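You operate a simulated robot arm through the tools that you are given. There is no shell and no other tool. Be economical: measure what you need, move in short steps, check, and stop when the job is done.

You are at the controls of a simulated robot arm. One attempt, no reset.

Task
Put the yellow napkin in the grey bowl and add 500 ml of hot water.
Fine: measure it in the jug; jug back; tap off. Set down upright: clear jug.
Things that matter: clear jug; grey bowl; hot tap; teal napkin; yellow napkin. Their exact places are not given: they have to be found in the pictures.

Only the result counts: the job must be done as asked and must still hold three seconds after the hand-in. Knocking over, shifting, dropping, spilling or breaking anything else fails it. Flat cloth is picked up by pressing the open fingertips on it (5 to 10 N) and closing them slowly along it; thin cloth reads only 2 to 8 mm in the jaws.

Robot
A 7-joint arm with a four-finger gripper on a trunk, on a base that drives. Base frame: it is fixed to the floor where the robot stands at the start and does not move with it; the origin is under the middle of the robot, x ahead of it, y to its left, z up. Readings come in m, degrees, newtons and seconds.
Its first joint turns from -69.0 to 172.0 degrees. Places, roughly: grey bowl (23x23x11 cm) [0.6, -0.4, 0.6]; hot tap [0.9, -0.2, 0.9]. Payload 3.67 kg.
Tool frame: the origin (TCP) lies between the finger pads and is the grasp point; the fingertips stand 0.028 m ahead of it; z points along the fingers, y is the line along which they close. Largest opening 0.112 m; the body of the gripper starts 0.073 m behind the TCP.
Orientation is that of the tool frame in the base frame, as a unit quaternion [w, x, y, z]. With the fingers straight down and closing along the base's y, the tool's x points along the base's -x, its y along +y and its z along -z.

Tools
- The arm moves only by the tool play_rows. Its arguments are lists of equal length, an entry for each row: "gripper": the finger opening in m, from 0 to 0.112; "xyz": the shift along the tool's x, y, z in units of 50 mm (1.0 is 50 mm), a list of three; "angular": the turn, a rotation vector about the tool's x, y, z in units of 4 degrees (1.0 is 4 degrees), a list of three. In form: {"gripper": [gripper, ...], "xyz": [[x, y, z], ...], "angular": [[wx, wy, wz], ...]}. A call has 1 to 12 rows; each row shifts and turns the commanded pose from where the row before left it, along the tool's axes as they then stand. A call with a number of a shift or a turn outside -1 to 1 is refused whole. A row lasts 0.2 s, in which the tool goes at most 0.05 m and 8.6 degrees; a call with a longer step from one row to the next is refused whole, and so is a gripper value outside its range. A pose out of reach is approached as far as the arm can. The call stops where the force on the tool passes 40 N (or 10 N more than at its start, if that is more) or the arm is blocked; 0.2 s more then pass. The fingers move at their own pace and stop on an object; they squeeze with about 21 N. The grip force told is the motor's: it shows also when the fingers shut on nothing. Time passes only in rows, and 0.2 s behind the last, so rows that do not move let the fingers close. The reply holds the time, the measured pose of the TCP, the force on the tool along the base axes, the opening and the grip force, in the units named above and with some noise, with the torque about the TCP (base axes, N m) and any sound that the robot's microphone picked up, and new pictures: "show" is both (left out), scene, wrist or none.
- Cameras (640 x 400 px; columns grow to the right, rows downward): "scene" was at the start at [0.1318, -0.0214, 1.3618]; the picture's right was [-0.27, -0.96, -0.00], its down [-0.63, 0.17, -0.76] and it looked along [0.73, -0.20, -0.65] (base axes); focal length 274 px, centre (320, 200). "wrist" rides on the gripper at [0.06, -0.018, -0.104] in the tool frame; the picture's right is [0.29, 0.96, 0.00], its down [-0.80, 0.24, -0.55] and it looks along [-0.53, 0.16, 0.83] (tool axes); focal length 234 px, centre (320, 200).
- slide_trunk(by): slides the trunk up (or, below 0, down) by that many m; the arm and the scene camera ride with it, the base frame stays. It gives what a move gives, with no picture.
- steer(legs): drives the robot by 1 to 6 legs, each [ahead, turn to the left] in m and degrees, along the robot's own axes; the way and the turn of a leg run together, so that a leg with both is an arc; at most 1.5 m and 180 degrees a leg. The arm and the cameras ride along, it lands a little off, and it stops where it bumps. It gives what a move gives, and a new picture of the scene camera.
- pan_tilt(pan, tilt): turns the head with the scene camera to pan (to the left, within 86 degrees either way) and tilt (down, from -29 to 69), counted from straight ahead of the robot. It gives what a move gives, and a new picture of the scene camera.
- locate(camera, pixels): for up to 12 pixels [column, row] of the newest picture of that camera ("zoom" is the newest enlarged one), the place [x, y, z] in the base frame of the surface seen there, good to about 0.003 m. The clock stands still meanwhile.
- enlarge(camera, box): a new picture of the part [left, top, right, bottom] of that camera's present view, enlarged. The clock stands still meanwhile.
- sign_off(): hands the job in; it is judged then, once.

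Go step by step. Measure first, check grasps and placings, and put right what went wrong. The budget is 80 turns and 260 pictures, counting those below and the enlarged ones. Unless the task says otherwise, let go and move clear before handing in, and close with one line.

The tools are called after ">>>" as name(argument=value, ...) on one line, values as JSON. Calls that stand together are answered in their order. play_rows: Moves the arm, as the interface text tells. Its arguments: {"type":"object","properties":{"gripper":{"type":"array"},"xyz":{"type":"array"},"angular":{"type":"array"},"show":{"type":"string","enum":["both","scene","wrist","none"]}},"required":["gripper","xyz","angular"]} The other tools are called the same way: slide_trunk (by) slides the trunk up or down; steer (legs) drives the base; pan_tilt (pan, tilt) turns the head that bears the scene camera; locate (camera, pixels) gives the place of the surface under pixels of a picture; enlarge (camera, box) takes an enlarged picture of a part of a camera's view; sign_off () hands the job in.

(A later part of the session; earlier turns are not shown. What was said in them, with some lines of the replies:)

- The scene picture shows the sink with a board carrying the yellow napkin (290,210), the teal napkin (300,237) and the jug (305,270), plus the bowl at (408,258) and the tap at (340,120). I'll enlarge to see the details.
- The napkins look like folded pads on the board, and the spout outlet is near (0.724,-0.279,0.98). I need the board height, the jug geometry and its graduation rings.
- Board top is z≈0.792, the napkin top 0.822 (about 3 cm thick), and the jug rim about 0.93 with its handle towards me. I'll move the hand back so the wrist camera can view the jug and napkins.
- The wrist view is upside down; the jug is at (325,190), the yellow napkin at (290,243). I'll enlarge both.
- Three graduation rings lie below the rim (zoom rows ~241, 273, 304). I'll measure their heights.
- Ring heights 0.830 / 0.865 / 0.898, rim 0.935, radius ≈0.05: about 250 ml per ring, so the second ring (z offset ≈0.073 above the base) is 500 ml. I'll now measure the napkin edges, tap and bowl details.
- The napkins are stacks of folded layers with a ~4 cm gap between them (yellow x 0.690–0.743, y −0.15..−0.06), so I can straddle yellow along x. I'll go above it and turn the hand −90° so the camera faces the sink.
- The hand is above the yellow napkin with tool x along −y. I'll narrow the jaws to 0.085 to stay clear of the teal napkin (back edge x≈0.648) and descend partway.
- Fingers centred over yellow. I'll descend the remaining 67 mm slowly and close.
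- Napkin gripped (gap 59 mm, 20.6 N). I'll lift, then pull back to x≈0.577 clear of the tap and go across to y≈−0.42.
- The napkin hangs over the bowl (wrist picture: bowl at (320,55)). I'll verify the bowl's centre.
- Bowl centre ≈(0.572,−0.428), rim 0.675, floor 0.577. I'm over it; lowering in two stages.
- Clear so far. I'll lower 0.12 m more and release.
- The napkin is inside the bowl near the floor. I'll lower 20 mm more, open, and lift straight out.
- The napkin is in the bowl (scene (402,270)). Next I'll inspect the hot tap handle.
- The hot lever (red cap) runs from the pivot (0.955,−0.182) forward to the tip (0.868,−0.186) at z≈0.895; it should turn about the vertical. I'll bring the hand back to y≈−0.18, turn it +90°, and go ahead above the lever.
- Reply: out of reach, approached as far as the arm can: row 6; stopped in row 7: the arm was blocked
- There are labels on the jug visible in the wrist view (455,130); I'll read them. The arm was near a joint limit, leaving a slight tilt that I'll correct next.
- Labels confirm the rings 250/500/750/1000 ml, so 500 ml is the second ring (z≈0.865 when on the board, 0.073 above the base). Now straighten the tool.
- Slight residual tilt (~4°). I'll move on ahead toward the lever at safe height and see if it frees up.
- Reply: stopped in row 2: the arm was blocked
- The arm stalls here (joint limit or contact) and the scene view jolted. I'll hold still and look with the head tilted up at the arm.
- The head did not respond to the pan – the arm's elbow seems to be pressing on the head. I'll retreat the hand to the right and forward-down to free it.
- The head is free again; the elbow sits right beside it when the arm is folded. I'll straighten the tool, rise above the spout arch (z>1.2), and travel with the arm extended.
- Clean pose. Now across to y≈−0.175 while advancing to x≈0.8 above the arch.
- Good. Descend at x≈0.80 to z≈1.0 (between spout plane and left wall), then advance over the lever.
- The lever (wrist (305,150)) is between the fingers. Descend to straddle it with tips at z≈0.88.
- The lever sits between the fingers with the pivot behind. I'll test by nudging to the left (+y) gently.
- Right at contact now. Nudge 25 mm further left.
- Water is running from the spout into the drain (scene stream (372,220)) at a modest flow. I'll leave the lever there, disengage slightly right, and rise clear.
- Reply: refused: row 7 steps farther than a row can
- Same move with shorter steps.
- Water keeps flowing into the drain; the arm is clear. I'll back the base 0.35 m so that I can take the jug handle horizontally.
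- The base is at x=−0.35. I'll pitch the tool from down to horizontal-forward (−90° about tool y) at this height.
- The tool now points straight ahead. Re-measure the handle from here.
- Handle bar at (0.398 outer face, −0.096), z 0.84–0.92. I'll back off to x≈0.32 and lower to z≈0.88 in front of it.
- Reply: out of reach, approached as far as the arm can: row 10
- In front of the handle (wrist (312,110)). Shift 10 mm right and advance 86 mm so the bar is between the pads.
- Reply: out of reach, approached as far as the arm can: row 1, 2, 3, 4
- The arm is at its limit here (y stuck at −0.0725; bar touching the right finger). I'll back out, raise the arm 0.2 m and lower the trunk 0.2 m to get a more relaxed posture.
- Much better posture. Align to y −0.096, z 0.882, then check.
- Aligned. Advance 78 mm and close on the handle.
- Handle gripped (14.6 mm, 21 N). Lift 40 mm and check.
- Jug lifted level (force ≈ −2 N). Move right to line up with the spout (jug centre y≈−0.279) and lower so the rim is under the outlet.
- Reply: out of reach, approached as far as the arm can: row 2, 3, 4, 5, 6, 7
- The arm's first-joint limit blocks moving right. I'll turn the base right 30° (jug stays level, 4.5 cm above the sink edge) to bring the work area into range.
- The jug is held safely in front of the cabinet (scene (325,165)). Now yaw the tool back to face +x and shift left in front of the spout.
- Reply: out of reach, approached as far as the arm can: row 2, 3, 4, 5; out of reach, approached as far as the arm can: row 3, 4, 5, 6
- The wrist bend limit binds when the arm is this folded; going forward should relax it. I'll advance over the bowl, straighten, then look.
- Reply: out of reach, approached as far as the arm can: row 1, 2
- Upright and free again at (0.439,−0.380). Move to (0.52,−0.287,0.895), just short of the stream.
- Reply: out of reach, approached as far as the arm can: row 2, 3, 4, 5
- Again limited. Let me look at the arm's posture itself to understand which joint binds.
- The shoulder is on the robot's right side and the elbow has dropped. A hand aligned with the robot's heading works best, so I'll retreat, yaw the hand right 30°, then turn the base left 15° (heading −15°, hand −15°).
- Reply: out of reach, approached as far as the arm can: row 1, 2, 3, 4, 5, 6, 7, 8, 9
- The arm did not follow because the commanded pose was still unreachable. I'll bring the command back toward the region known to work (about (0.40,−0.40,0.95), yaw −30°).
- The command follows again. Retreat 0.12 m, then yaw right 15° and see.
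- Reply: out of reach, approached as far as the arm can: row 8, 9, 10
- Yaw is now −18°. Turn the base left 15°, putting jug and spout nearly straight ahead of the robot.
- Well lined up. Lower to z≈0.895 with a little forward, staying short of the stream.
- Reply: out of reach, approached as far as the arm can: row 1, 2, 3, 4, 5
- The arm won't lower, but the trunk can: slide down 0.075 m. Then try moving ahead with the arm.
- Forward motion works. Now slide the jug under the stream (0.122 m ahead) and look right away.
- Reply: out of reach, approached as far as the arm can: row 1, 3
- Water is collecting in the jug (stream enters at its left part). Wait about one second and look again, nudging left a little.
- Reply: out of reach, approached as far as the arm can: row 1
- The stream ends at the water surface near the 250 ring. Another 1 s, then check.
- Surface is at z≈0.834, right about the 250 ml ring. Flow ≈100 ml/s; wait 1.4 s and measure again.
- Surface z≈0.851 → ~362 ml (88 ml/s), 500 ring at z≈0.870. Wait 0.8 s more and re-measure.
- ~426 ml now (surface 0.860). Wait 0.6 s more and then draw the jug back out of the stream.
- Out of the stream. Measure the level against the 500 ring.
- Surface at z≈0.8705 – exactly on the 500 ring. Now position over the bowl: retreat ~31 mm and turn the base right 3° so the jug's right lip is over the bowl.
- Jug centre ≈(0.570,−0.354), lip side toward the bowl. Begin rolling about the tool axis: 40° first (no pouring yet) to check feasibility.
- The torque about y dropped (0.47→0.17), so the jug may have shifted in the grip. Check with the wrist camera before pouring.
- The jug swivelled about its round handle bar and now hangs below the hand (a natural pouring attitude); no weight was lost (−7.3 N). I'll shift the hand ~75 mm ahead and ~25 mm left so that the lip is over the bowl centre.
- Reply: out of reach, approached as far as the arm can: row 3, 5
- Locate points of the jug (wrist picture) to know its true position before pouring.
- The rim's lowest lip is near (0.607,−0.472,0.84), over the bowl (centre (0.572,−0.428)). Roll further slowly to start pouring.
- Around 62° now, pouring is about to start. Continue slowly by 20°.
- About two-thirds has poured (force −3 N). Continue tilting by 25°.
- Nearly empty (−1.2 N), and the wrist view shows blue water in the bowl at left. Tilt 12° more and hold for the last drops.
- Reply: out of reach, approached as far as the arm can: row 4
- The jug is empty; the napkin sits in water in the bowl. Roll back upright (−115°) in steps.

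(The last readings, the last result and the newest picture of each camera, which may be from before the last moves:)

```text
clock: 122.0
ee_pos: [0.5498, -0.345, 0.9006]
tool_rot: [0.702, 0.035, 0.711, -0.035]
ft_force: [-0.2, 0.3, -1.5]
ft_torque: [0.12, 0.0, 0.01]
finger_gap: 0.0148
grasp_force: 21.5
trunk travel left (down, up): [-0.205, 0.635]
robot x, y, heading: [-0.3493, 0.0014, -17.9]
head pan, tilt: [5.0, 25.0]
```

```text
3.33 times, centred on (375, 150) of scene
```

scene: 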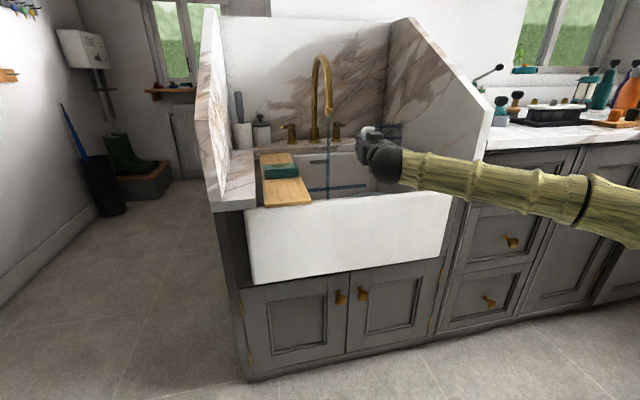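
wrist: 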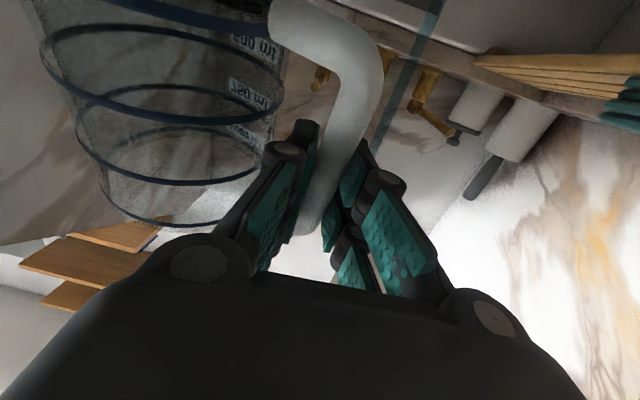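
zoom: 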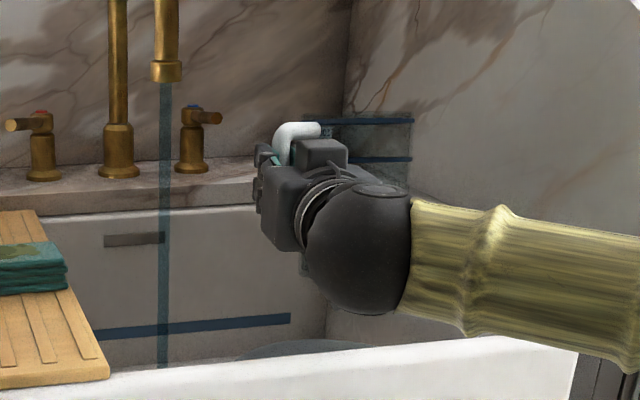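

The jug is upright, hanging to the right of the fingers (handle axis vertical). I'll raise the trunk 6 cm, back the base 0.14 m and turn left ~18.7° so that the jug comes above its original spot.

>>> slide_trunk(by=0.06)

>>> steer(legs=[[-0.14, 0], [0, 18.6]])

```text
clock: 123.0
ee_pos: [0.5503, -0.3446, 0.9597]
tool_rot: [0.702, 0.035, 0.711, -0.035]
ft_force: [1.0, 0.0, -1.9]
ft_torque: [0.1, 0.04, 0.02]
finger_gap: 0.0147
grasp_force: 21.1
trunk travel left (down, up): [-0.265, 0.575]
robot x, y, heading: [-0.3515, -0.0003, -18.0]
head pan, tilt: [5.0, 25.0]
```

```text
clock: 125.4
ee_pos: [0.4761, 0.0033, 0.9606]
tool_rot: [0.7, -0.079, 0.706, 0.078]
ft_force: [-0.4, -0.8, -1.4]
ft_torque: [0.08, 0.1, -0.01]
finger_gap: 0.0147
grasp_force: 20.6
trunk travel left (down, up): [-0.265, 0.575]
robot x, y, heading: [-0.4866, 0.0404, 0.4]
head pan, tilt: [5.0, 25.0]
```

scene: 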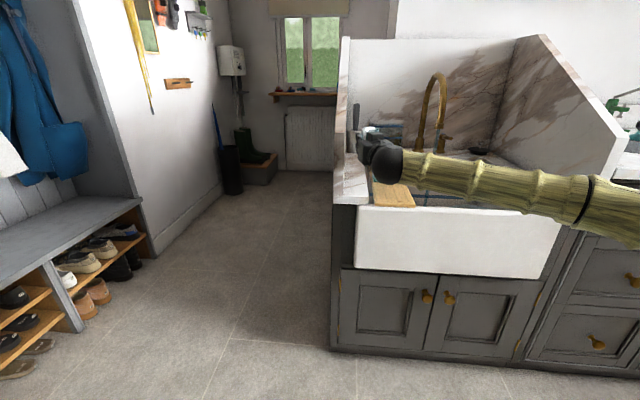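

TCP (0.476,0.003), jug should be near its spot. Aim the head and look.

>>> pan_tilt(pan=-6, tilt=30)

>>> enlarge(camera="scene", box=[250, 50, 410, 200])

```text
clock: 126.1
ee_pos: [0.4765, 0.0037, 0.9616]
tool_rot: [0.699, -0.08, 0.706, 0.079]
ft_force: [-0.3, -0.6, -1.5]
ft_torque: [0.07, 0.08, 0.01]
finger_gap: 0.0147
grasp_force: 21.2
trunk travel left (down, up): [-0.265, 0.575]
robot x, y, heading: [-0.4802, 0.045, 0.6]
head pan, tilt: [-6.0, 30.0]
```

scene: 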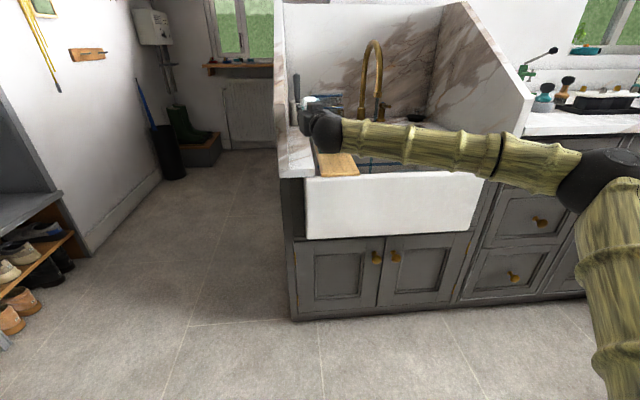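

```text
2.67 times, centred on (330, 125) of scene
```

zoom: 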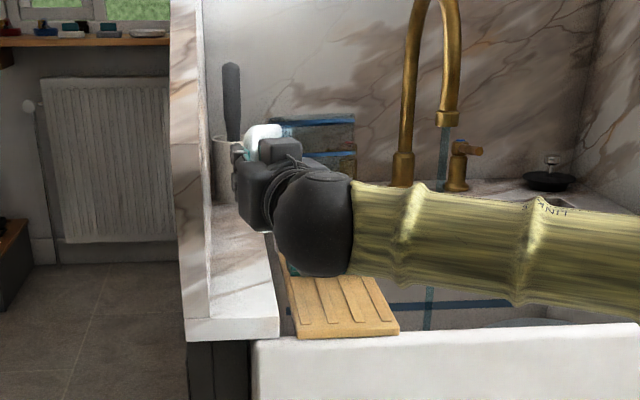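

The wrist hides most of the jug; locate the visible rim parts and take a wrist picture.

>>> locate(camera="zoom", pixels=[[310, 122], [340, 122], [353, 121], [345, 155], [265, 135], [200, 200], [210, 260], [345, 320], [300, 145], [350, 140], [320, 118]])

>>> play_rows(gripper=[0.0], xyz=[[0, 0, 0]], angular=[[0, 0, 0]], show="wrist")

>>> locate(camera="wrist", pixels=[[165, 118], [90, 90], [280, 95], [180, 180], [90, 150], [255, 170], [160, 220], [120, 205], [225, 215], [105, 170], [75, 100], [280, 70]])

```text
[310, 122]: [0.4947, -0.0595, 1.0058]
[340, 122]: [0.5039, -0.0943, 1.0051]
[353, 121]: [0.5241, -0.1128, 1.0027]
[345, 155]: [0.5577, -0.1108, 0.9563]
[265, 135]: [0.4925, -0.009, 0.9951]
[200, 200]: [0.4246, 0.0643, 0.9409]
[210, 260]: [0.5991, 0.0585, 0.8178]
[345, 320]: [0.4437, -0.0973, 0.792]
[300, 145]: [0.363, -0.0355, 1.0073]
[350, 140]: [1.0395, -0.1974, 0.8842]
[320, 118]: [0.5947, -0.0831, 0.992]
```

```text
clock: 126.5
ee_pos: [0.4761, 0.003, 0.9607]
tool_rot: [0.699, -0.08, 0.706, 0.079]
ft_force: [-0.5, -1.2, -2.1]
ft_torque: [0.11, 0.06, 0.03]
finger_gap: 0.0146
grasp_force: 21.0
trunk travel left (down, up): [-0.265, 0.575]
robot x, y, heading: [-0.4871, 0.0449, 0.4]
head pan, tilt: [-6.0, 30.0]
```

wrist: 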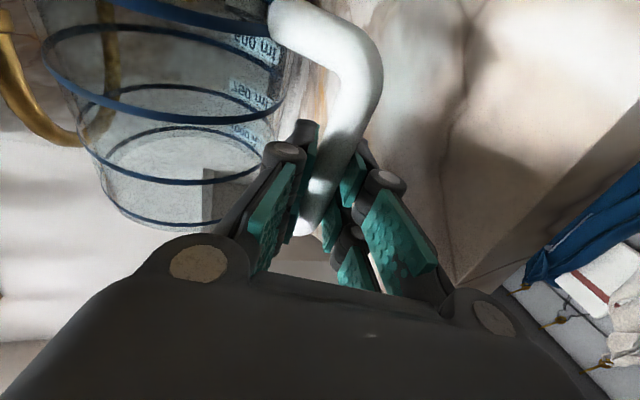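

```text
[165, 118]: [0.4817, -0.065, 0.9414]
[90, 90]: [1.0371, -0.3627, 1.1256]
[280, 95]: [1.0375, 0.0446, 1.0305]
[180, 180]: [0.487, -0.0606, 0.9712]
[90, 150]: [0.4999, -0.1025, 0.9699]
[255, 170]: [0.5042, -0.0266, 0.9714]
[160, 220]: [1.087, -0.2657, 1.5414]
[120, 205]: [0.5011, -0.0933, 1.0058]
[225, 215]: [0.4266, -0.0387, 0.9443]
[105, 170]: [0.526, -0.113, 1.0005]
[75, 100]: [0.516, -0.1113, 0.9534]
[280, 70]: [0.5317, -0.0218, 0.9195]
```

The jug is upright with centre ≈(0.537,−0.067); original centre was (0.496,−0.089). Correct with the base: back 39 mm and turn right 1.25°.

>>> steer(legs=[[-0.039, 0], [0, -1.25]])

>>> play_rows(gripper=[0.0], xyz=[[0, 0, 0]], angular=[[0, 0, 0]], show="wrist")

>>> locate(camera="wrist", pixels=[[165, 118], [180, 180], [90, 150], [255, 170], [120, 205], [105, 170], [75, 100], [180, 182], [110, 165], [240, 175]])

```text
clock: 127.8
ee_pos: [0.4345, -0.0197, 0.9603]
tool_rot: [0.7, -0.072, 0.707, 0.071]
ft_force: [-0.7, 0.4, -1.6]
ft_torque: [0.09, 0.05, 0.01]
finger_gap: 0.0145
grasp_force: 21.1
trunk travel left (down, up): [-0.265, 0.575]
robot x, y, heading: [-0.5228, 0.0425, -0.7]
head pan, tilt: [-6.0, 30.0]
```

scene: 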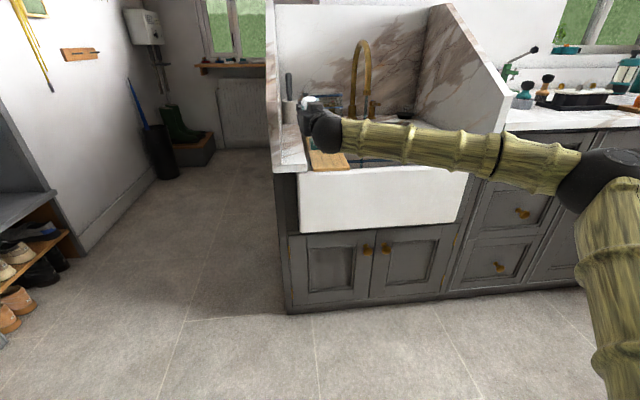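

```text
clock: 128.2
ee_pos: [0.4361, -0.0197, 0.9589]
tool_rot: [0.699, -0.072, 0.708, 0.071]
ft_force: [0.0, 0.3, -2.4]
ft_torque: [0.08, 0.03, 0.01]
finger_gap: 0.0145
grasp_force: 21.5
trunk travel left (down, up): [-0.265, 0.575]
robot x, y, heading: [-0.5236, 0.0447, -0.9]
head pan, tilt: [-6.0, 30.0]
```

wrist: 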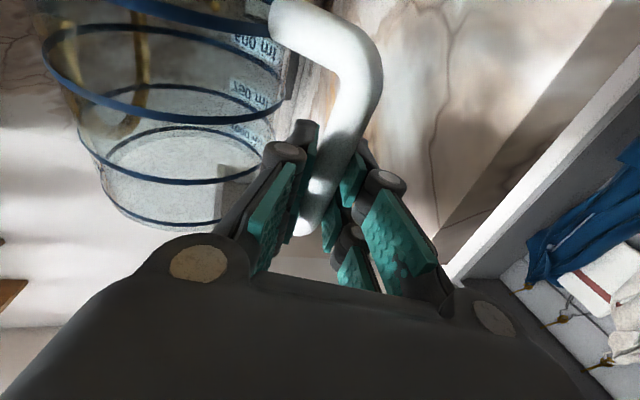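

```text
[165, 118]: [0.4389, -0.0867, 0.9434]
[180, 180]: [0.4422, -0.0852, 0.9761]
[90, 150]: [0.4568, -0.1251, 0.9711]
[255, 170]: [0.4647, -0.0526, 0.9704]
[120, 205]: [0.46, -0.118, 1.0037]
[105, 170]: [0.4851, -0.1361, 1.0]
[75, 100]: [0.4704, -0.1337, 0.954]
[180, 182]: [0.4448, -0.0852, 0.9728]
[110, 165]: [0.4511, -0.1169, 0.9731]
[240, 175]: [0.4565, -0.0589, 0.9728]
```

Centre ≈(0.495,−0.090) – on its original spot. Lower with the trunk by 0.070 m, then check contact.

>>> slide_trunk(by=-0.07)

>>> play_rows(gripper=[0.0, 0.0], xyz=[[0, 0, 0], [0, 0, 0]], angular=[[0, 0, 0], [0, 0, 0]], show="both")

>>> locate(camera="wrist", pixels=[[180, 180], [90, 150], [255, 170], [180, 182], [110, 165], [240, 175], [165, 120]])

```text
clock: 129.2
ee_pos: [0.4357, -0.0196, 0.8911]
tool_rot: [0.7, -0.072, 0.707, 0.071]
ft_force: [-1.7, 2.0, 6.5]
ft_torque: [-0.15, -0.41, 0.09]
finger_gap: 0.0148
grasp_force: 20.9
trunk travel left (down, up): [-0.195, 0.645]
robot x, y, heading: [-0.5233, 0.0405, -0.8]
head pan, tilt: [-6.0, 30.0]
```

```text
clock: 129.8
ee_pos: [0.4349, -0.0204, 0.8912]
tool_rot: [0.699, -0.073, 0.708, 0.071]
ft_force: [-2.9, 1.8, 4.3]
ft_torque: [-0.14, -0.34, 0.03]
finger_gap: 0.0147
grasp_force: 21.1
trunk travel left (down, up): [-0.195, 0.645]
robot x, y, heading: [-0.5237, 0.0415, -0.5]
head pan, tilt: [-6.0, 30.0]
```

scene: 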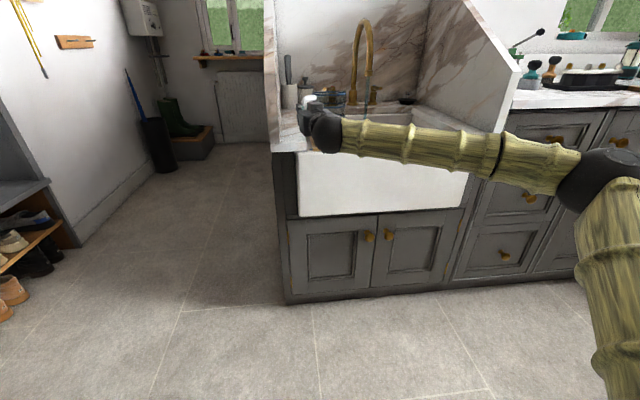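
wrist: 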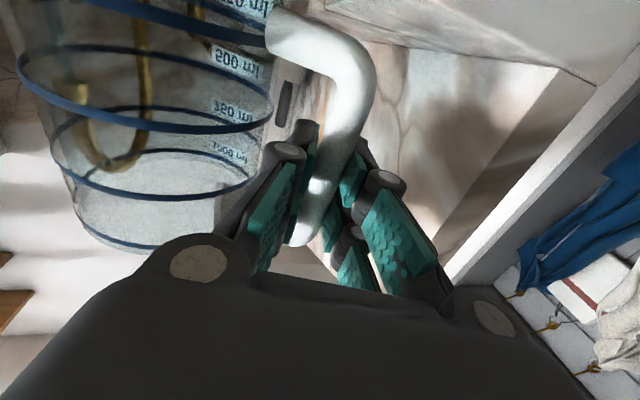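

```text
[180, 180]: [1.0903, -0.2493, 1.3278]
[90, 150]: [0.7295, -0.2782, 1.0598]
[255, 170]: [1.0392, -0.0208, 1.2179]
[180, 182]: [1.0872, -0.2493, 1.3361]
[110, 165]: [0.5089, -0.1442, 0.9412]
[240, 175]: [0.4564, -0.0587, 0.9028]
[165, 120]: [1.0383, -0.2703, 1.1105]
```

Contact felt (≈+6 N) and the jug shifted slightly in the grip. Check whether it stands level.

>>> enlarge(camera="scene", box=[270, 70, 370, 180])

>>> enlarge(camera="wrist", box=[0, 0, 400, 260])

>>> locate(camera="wrist", pixels=[[135, 125], [50, 95], [230, 127], [150, 203], [70, 165], [240, 185], [150, 248], [90, 225], [205, 240], [120, 120], [200, 130], [110, 195]])

```text
3.64 times, centred on (320, 125) of scene
```

zoom: 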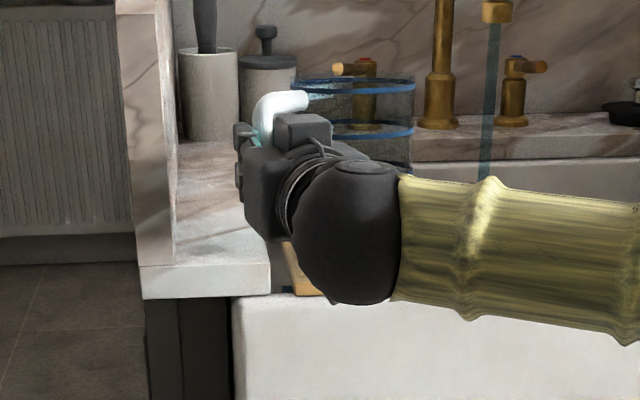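

```text
1.54 times, centred on (200, 130) of wrist
```

zoom: 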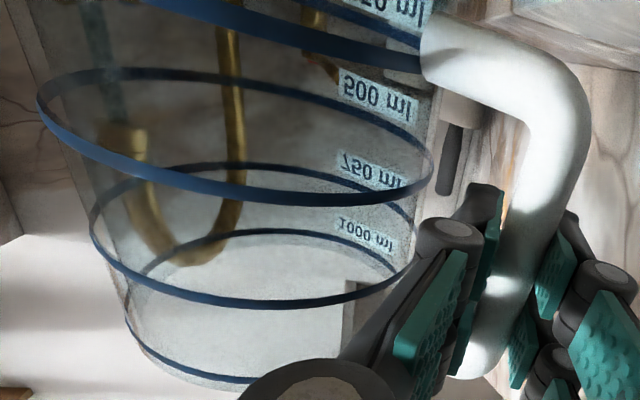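

```text
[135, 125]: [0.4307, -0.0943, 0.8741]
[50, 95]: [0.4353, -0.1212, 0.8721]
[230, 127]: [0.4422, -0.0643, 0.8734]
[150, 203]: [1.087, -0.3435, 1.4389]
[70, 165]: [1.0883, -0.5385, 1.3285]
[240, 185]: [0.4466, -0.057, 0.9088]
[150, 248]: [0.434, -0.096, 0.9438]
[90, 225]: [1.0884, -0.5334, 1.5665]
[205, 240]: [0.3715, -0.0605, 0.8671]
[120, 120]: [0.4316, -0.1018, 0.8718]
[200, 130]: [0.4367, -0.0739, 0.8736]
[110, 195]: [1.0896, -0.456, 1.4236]
```

The near side of the rings is ~8 mm above its resting height, so the jug leans away by a few degrees. Measure the rim plane from the scene zoom.

>>> enlarge(camera="scene", box=[300, 80, 350, 120])

```text
10.00 times, centred on (325, 100) of scene
```

zoom: 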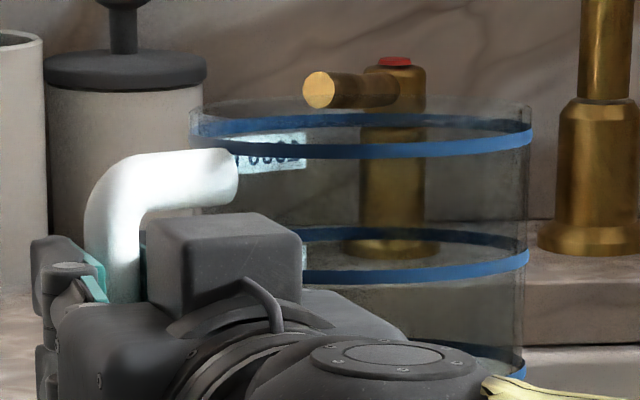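

>>> locate(camera="zoom", pixels=[[360, 151], [450, 148], [510, 142], [420, 122], [480, 124], [340, 121], [270, 122], [360, 276], [450, 272], [400, 236], [490, 237], [215, 125]])

```text
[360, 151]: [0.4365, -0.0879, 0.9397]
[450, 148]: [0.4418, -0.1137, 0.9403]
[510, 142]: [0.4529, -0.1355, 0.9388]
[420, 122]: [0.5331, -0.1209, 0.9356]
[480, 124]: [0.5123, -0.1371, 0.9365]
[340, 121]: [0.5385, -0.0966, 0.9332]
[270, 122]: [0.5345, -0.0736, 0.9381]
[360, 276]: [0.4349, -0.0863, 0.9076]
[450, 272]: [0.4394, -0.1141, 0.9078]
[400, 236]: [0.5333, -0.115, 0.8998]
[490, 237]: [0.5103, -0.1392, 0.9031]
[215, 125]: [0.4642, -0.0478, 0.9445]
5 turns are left
```

Only a ~3.5° lean (near side 6 mm up): releasing will seat it. Turns are short, so in one go I release, retreat, raise, return the trunk and tool to the earlier tap-working posture, and drive ahead.

>>> play_rows(gripper=[0.018, 0.022, 0.027, 0.027, 0.027, 0.027, 0.027, 0.027, 0.027, 0.027], xyz=[[0, 0, 0], [0, 0, 0], [0, 0, 0], [0, 0, 0], [0, 0, -0.5], [0, 0, -0.8], [0, 0, -0.8], [-0.6, 0, 0], [-0.6, 0, 0], [0, 0, 0]], angular=[[0, 0, 0], [0, 0, 0], [0, 0, 0], [0, 0, 0], [0, 0, 0], [0, 0, 0], [0, 0, 0], [0, 0, 0], [0, 0, 0], [0, 0, 0]], show="none")

>>> slide_trunk(by=0.305)

>>> play_rows(gripper=[0.06, 0.06, 0.06, 0.06, 0.06, 0.06, 0.06, 0.06, 0.06, 0.06, 0.06, 0.06], xyz=[[0, 0, 0], [0, 0, 0], [0, 0, 0], [0, 0, 0], [0, 0, 0], [0, 0, 0], [0, 0, 0], [0, 0, 0], [0, 0, 0], [0, 0, 0], [0, 0, 0], [0, 0, 0]], angular=[[0, 1, 0], [0, 1, 0], [0, 1, 0], [0, 1, 0], [0, 1, 0], [0, 1, 0], [0, 1, 0], [0, 1, 0], [0, 1, 0], [0, 1, 0], [0, 1, 0], [0, 1, 0]], show="none")

>>> play_rows(gripper=[0.06, 0.06, 0.06, 0.06, 0.06, 0.06, 0.06, 0.06, 0.06, 0.06, 0.06, 0.06], xyz=[[0, 0, 0], [0, 0, 0], [0, 0, 0], [0, 0, 0], [0, 0, 0], [0, 0, 0], [0, 0, 0], [0, 0, 0], [0, 0, 0], [0, 0, 0], [0, 0, 0], [0, 0, 0]], angular=[[0, 1, 0], [0, 1, 0], [0, 1, 0], [0, 1, 0], [0, 1, 0], [0, 1, 0], [0, 1, 0], [0, 1, 0], [0, 1, 0], [0, 1, 0], [0, 0.3, 0], [0, 0, 0]], show="none")

>>> steer(legs=[[0.45, 0]])

>>> pan_tilt(pan=-10, tilt=38)

```text
clock: 132.1
ee_pos: [0.3348, -0.0395, 0.9506]
tool_rot: [0.7, -0.072, 0.707, 0.071]
ft_force: [-0.5, -1.0, 0.0]
ft_torque: [-0.01, -0.01, 0.0]
finger_gap: 0.0268
grasp_force: 0.0
trunk travel left (down, up): [-0.195, 0.645]
robot x, y, heading: [-0.5253, 0.0391, -0.8]
head pan, tilt: [-6.0, 30.0]
```

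```text
clock: 135.1
ee_pos: [0.3354, -0.04, 1.2552]
tool_rot: [0.7, -0.071, 0.707, 0.07]
ft_force: [-0.7, -0.3, -0.1]
ft_torque: [0.01, -0.01, -0.03]
finger_gap: 0.0272
grasp_force: 0.0
trunk travel left (down, up): [-0.5, 0.34]
robot x, y, heading: [-0.5228, 0.0407, -0.8]
head pan, tilt: [-6.0, 30.0]
```

```text
clock: 137.7
ee_pos: [0.3344, -0.04, 1.2562]
tool_rot: [0.351, -0.095, 0.931, 0.036]
ft_force: [-0.8, 0.4, 0.4]
ft_torque: [0.01, -0.02, 0.01]
finger_gap: 0.0598
grasp_force: 0.1
trunk travel left (down, up): [-0.5, 0.34]
robot x, y, heading: [-0.5225, 0.0442, -0.7]
head pan, tilt: [-6.0, 30.0]
```

```text
clock: 140.3
ee_pos: [0.3359, -0.0401, 1.255]
tool_rot: [0.001, -0.1, 0.995, 0.0]
ft_force: [0.1, 0.4, -0.5]
ft_torque: [-0.02, 0.0, 0.01]
finger_gap: 0.0599
grasp_force: 0.0
trunk travel left (down, up): [-0.5, 0.34]
robot x, y, heading: [-0.5276, 0.0421, -0.6]
head pan, tilt: [-6.0, 30.0]
```

```text
clock: 143.0
ee_pos: [0.784, -0.0401, 1.254]
tool_rot: [0.002, -0.102, 0.995, 0.001]
ft_force: [0.2, 0.6, -1.1]
ft_torque: [0.01, 0.01, 0.02]
finger_gap: 0.0601
grasp_force: 0.0
trunk travel left (down, up): [-0.5, 0.34]
robot x, y, heading: [-0.0797, 0.0408, -0.3]
head pan, tilt: [-6.0, 30.0]
```

scene: 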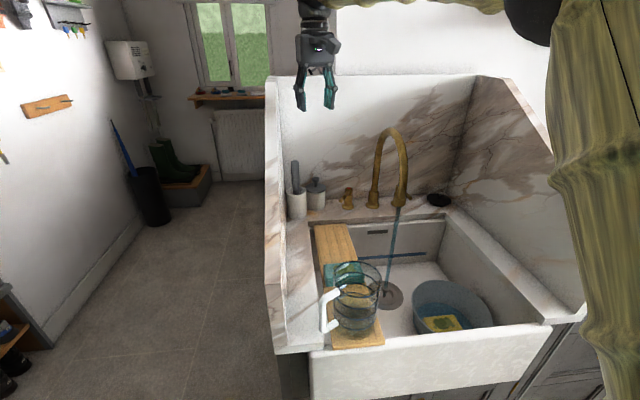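

```text
clock: 143.7
ee_pos: [0.7833, -0.0406, 1.2549]
tool_rot: [0.002, -0.102, 0.995, 0.0]
ft_force: [0.4, 0.6, -0.7]
ft_torque: [-0.04, 0.0, 0.0]
finger_gap: 0.0598
grasp_force: 0.1
trunk travel left (down, up): [-0.5, 0.34]
robot x, y, heading: [-0.0775, 0.0399, -0.4]
head pan, tilt: [-10.0, 38.0]
4 turns are left
```

scene: 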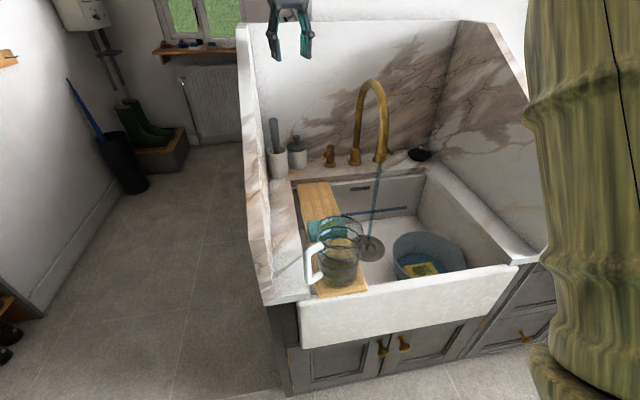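

The jug stands upright on the board (scene (340,250)), the napkin and water are in the bowl, and the tap still runs. Drive 7 cm ahead, square the tool and move above the lever.

>>> steer(legs=[[0.07, 0]])

>>> play_rows(gripper=[0.06, 0.06, 0.06, 0.06, 0.06, 0.06, 0.06, 0.06], xyz=[[0, 0, 0], [0, 0, 0], [0, 0, 0], [-0.18, -0.73, 0], [-0.18, -0.73, 0], [-0.18, -0.73, 0], [0, 0, 0], [0, 0, 0]], angular=[[0, 0, 0.97], [0, 0, 0.97], [0, 0, 0.97], [0, 0, 0], [0, 0, 0], [0, 0, 0], [0, 0, 0], [0, 0, 0]], show="both")

>>> enlarge(camera="scene", box=[280, 120, 440, 220])

>>> locate(camera="scene", pixels=[[328, 155], [326, 160], [330, 165], [324, 163], [332, 160], [328, 162], [334, 165], [322, 160], [336, 162], [330, 170]])

```text
clock: 144.7
ee_pos: [0.8545, -0.0404, 1.2523]
tool_rot: [0.0, -0.103, 0.995, 0.0]
ft_force: [1.6, -0.9, -0.7]
ft_torque: [0.0, 0.05, 0.03]
finger_gap: 0.0601
grasp_force: 0.0
trunk travel left (down, up): [-0.5, 0.34]
robot x, y, heading: [-0.0037, 0.0393, -0.6]
head pan, tilt: [-10.0, 38.0]
```

scene: 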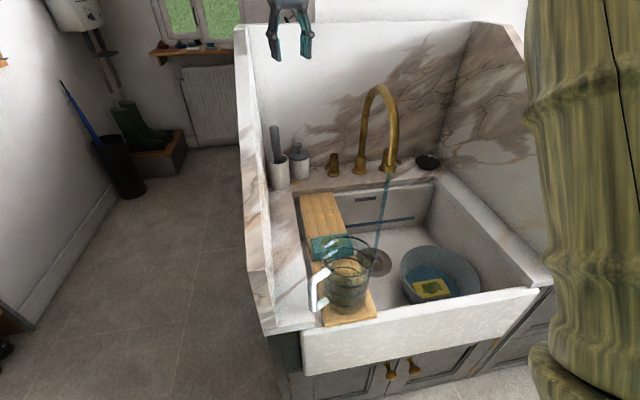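

```text
clock: 146.5
ee_pos: [0.8791, -0.1532, 1.2531]
tool_rot: [0.001, -0.002, 1.0, 0.0]
ft_force: [-0.2, 0.1, -1.1]
ft_torque: [0.01, 0.03, 0.01]
finger_gap: 0.0601
grasp_force: 0.1
trunk travel left (down, up): [-0.5, 0.34]
robot x, y, heading: [-0.0071, 0.0405, -0.4]
head pan, tilt: [-10.0, 38.0]
```

scene: 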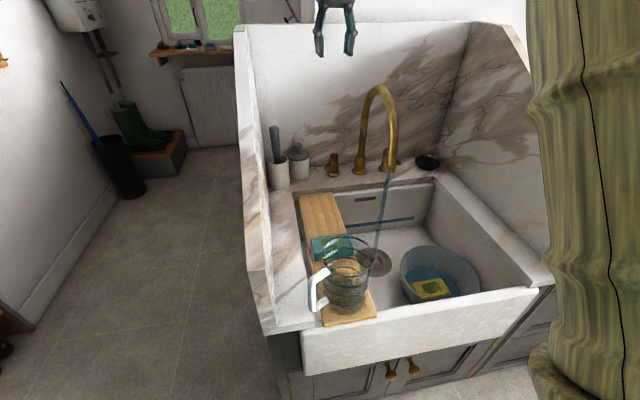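
wrist: 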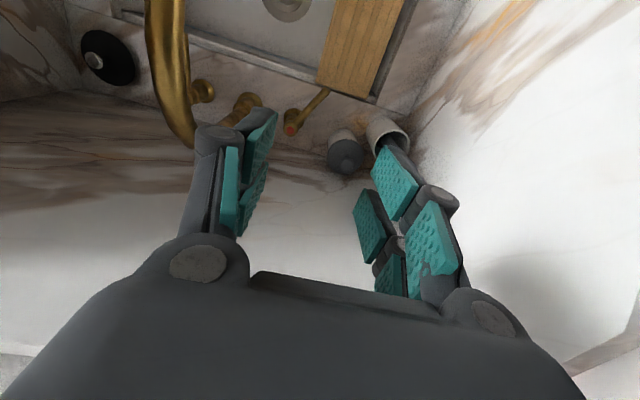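

```text
4.00 times, centred on (360, 170) of scene
```

zoom: 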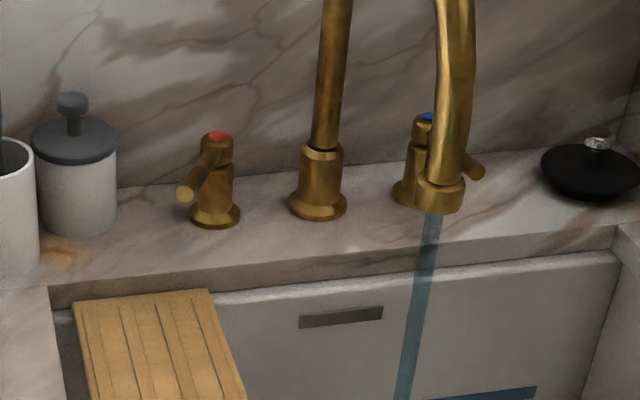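

```text
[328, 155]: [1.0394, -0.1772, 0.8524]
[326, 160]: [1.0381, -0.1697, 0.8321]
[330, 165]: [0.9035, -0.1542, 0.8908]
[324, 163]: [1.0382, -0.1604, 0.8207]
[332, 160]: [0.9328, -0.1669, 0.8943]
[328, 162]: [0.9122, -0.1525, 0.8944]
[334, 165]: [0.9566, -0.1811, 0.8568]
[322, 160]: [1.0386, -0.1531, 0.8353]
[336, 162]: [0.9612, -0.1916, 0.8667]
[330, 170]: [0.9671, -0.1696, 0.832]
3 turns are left
```

The lever now runs from its pivot to about (0.876,−0.140), 28° left. Descend straddling it, narrow the jaws and push it right to closed.

>>> play_rows(gripper=[0.06, 0.06, 0.06, 0.06, 0.06, 0.06, 0.06, 0.06, 0.06, 0.034, 0.034], xyz=[[-0.12, 0.16, 0.8], [0, 0, 0.9], [0, 0, 0.9], [0, 0, 0.9], [0, 0, 0.9], [0, 0, 0.9], [0, 0, 0.9], [0, 0, 0.7], [0, 0, 0], [0, 0, 0], [0, 0, 0]], angular=[[0, 0, 0], [0, 0, 0], [0, 0, 0], [0, 0, 0], [0, 0, 0], [0, 0, 0], [0, 0, 0], [0, 0, 0], [0, 0, 0], [0, 0, 0], [0, 0, 0]], show="wrist")

>>> play_rows(gripper=[0.034, 0.034, 0.034, 0.034, 0.034, 0.034, 0.034, 0.034], xyz=[[0, -0.18, 0], [0, -0.18, 0], [0, -0.18, 0], [0, -0.18, 0], [0, -0.18, 0], [0, -0.16, 0], [0, 0, 0], [0, 0, 0]], angular=[[0, 0, 0], [0, 0, 0], [0, 0, 0], [0, 0, 0], [0, 0, 0], [0, 0, 0], [0, 0, 0], [0, 0, 0]], show="both")

>>> enlarge(camera="scene", box=[290, 110, 440, 300])

```text
clock: 148.9
ee_pos: [0.8886, -0.1398, 0.9126]
tool_rot: [0.001, -0.002, 1.0, 0.0]
ft_force: [0.1, 0.3, -0.4]
ft_torque: [0.02, -0.01, 0.03]
finger_gap: 0.0342
grasp_force: 0.0
trunk travel left (down, up): [-0.5, 0.34]
robot x, y, heading: [-0.0061, 0.0394, -0.3]
head pan, tilt: [-10.0, 38.0]
```

wrist: 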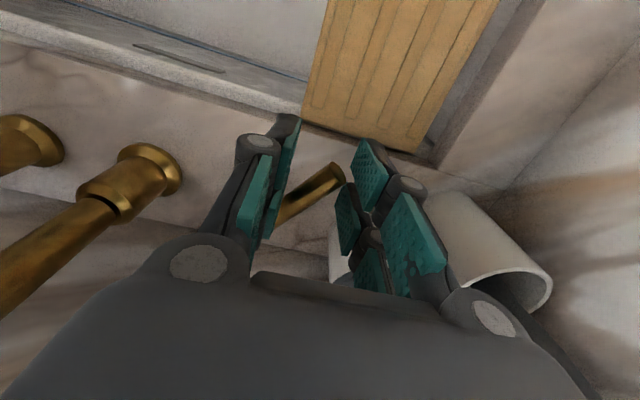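

```text
clock: 150.7
ee_pos: [0.8879, -0.1957, 0.9096]
tool_rot: [0.001, -0.002, 1.0, 0.0]
ft_force: [-0.1, -0.2, 0.2]
ft_torque: [0.01, 0.01, -0.01]
finger_gap: 0.0342
grasp_force: 0.3
trunk travel left (down, up): [-0.5, 0.34]
robot x, y, heading: [-0.0077, 0.0355, -0.3]
head pan, tilt: [-10.0, 38.0]
```

scene: 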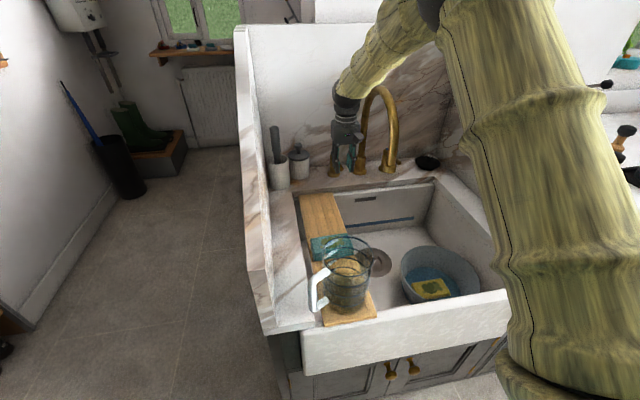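
wrist: 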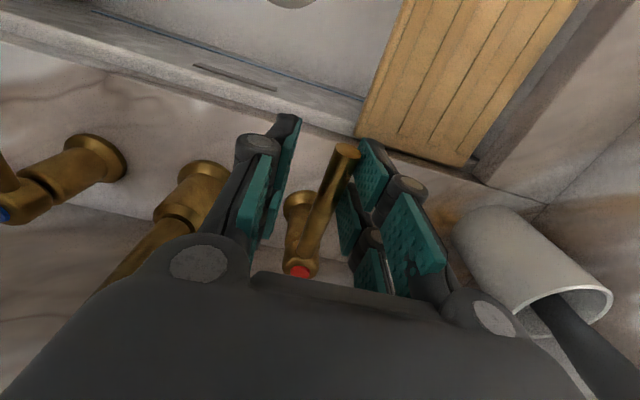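

```text
2.11 times, centred on (365, 205) of scene
2 turns are left
```

zoom: 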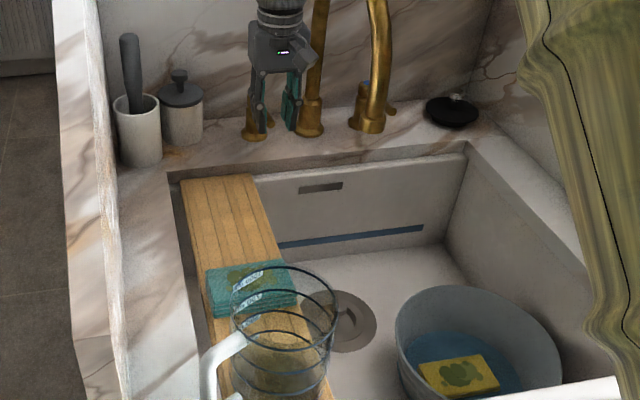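

The stream has stopped and the lever is back to pointing straight ahead. A 2 mm final nudge, then disengage, rise clear and check.

>>> play_rows(gripper=[0.034, 0.034, 0.034, 0.05, 0.05, 0.05, 0.05, 0.05, 0.05, 0.05, 0.05, 0.05], xyz=[[0, -0.04, 0], [0, 0, 0], [0, 0.12, 0], [0, 0, 0], [0, 0, -0.5], [0, 0, -0.9], [0, 0, -0.9], [0, 0, -0.9], [0, 0, -0.9], [0, 0, -0.9], [0.5, 0, -0.5], [0, 0, 0]], angular=[[0, 0, 0], [0, 0, 0], [0, 0, 0], [0, 0, 0], [0, 0, 0], [0, 0, 0], [0, 0, 0], [0, 0, 0], [0, 0, 0], [0, 0, 0], [0, 0, 0], [0, 0, 0]], show="scene")

>>> enlarge(camera="scene", box=[280, 120, 460, 310])

```text
clock: 153.3
ee_pos: [0.8626, -0.1938, 1.1816]
tool_rot: [0.0, -0.001, 1.0, 0.0]
ft_force: [0.3, -0.8, 0.4]
ft_torque: [-0.03, 0.08, -0.01]
finger_gap: 0.0499
grasp_force: 0.1
trunk travel left (down, up): [-0.5, 0.34]
robot x, y, heading: [-0.0087, 0.0392, -0.5]
head pan, tilt: [-10.0, 38.0]
```

scene: 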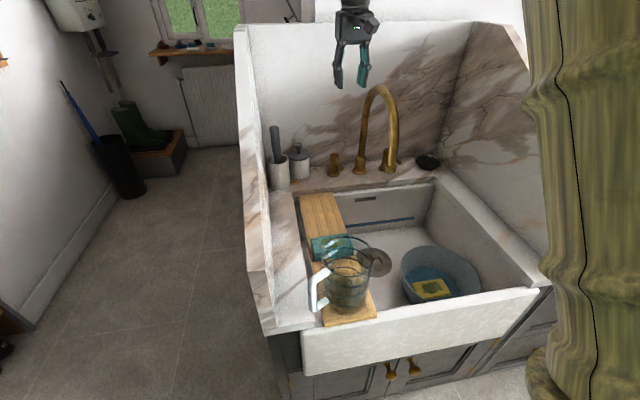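

```text
2.11 times, centred on (370, 215) of scene
1 turns are left
```

zoom: 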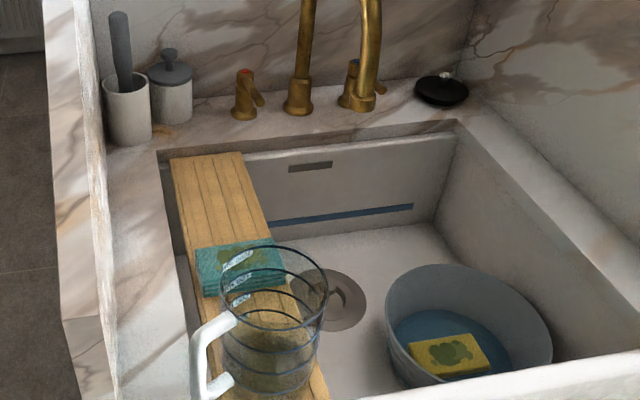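

The last picture shows the tap off, the jug upright on its board, the yellow napkin in the bowl with the water, and the arm clear, so I'm handing in.

>>> sign_off()

```text
The job is handed in.
```

I put the yellow napkin in the grey bowl and added about 500 ml of hot-tap water, measured to the jug's 500 ml ring. I then turned the tap off and stood the clear jug upright on its board close to where it was, with its handle now turned to the left.
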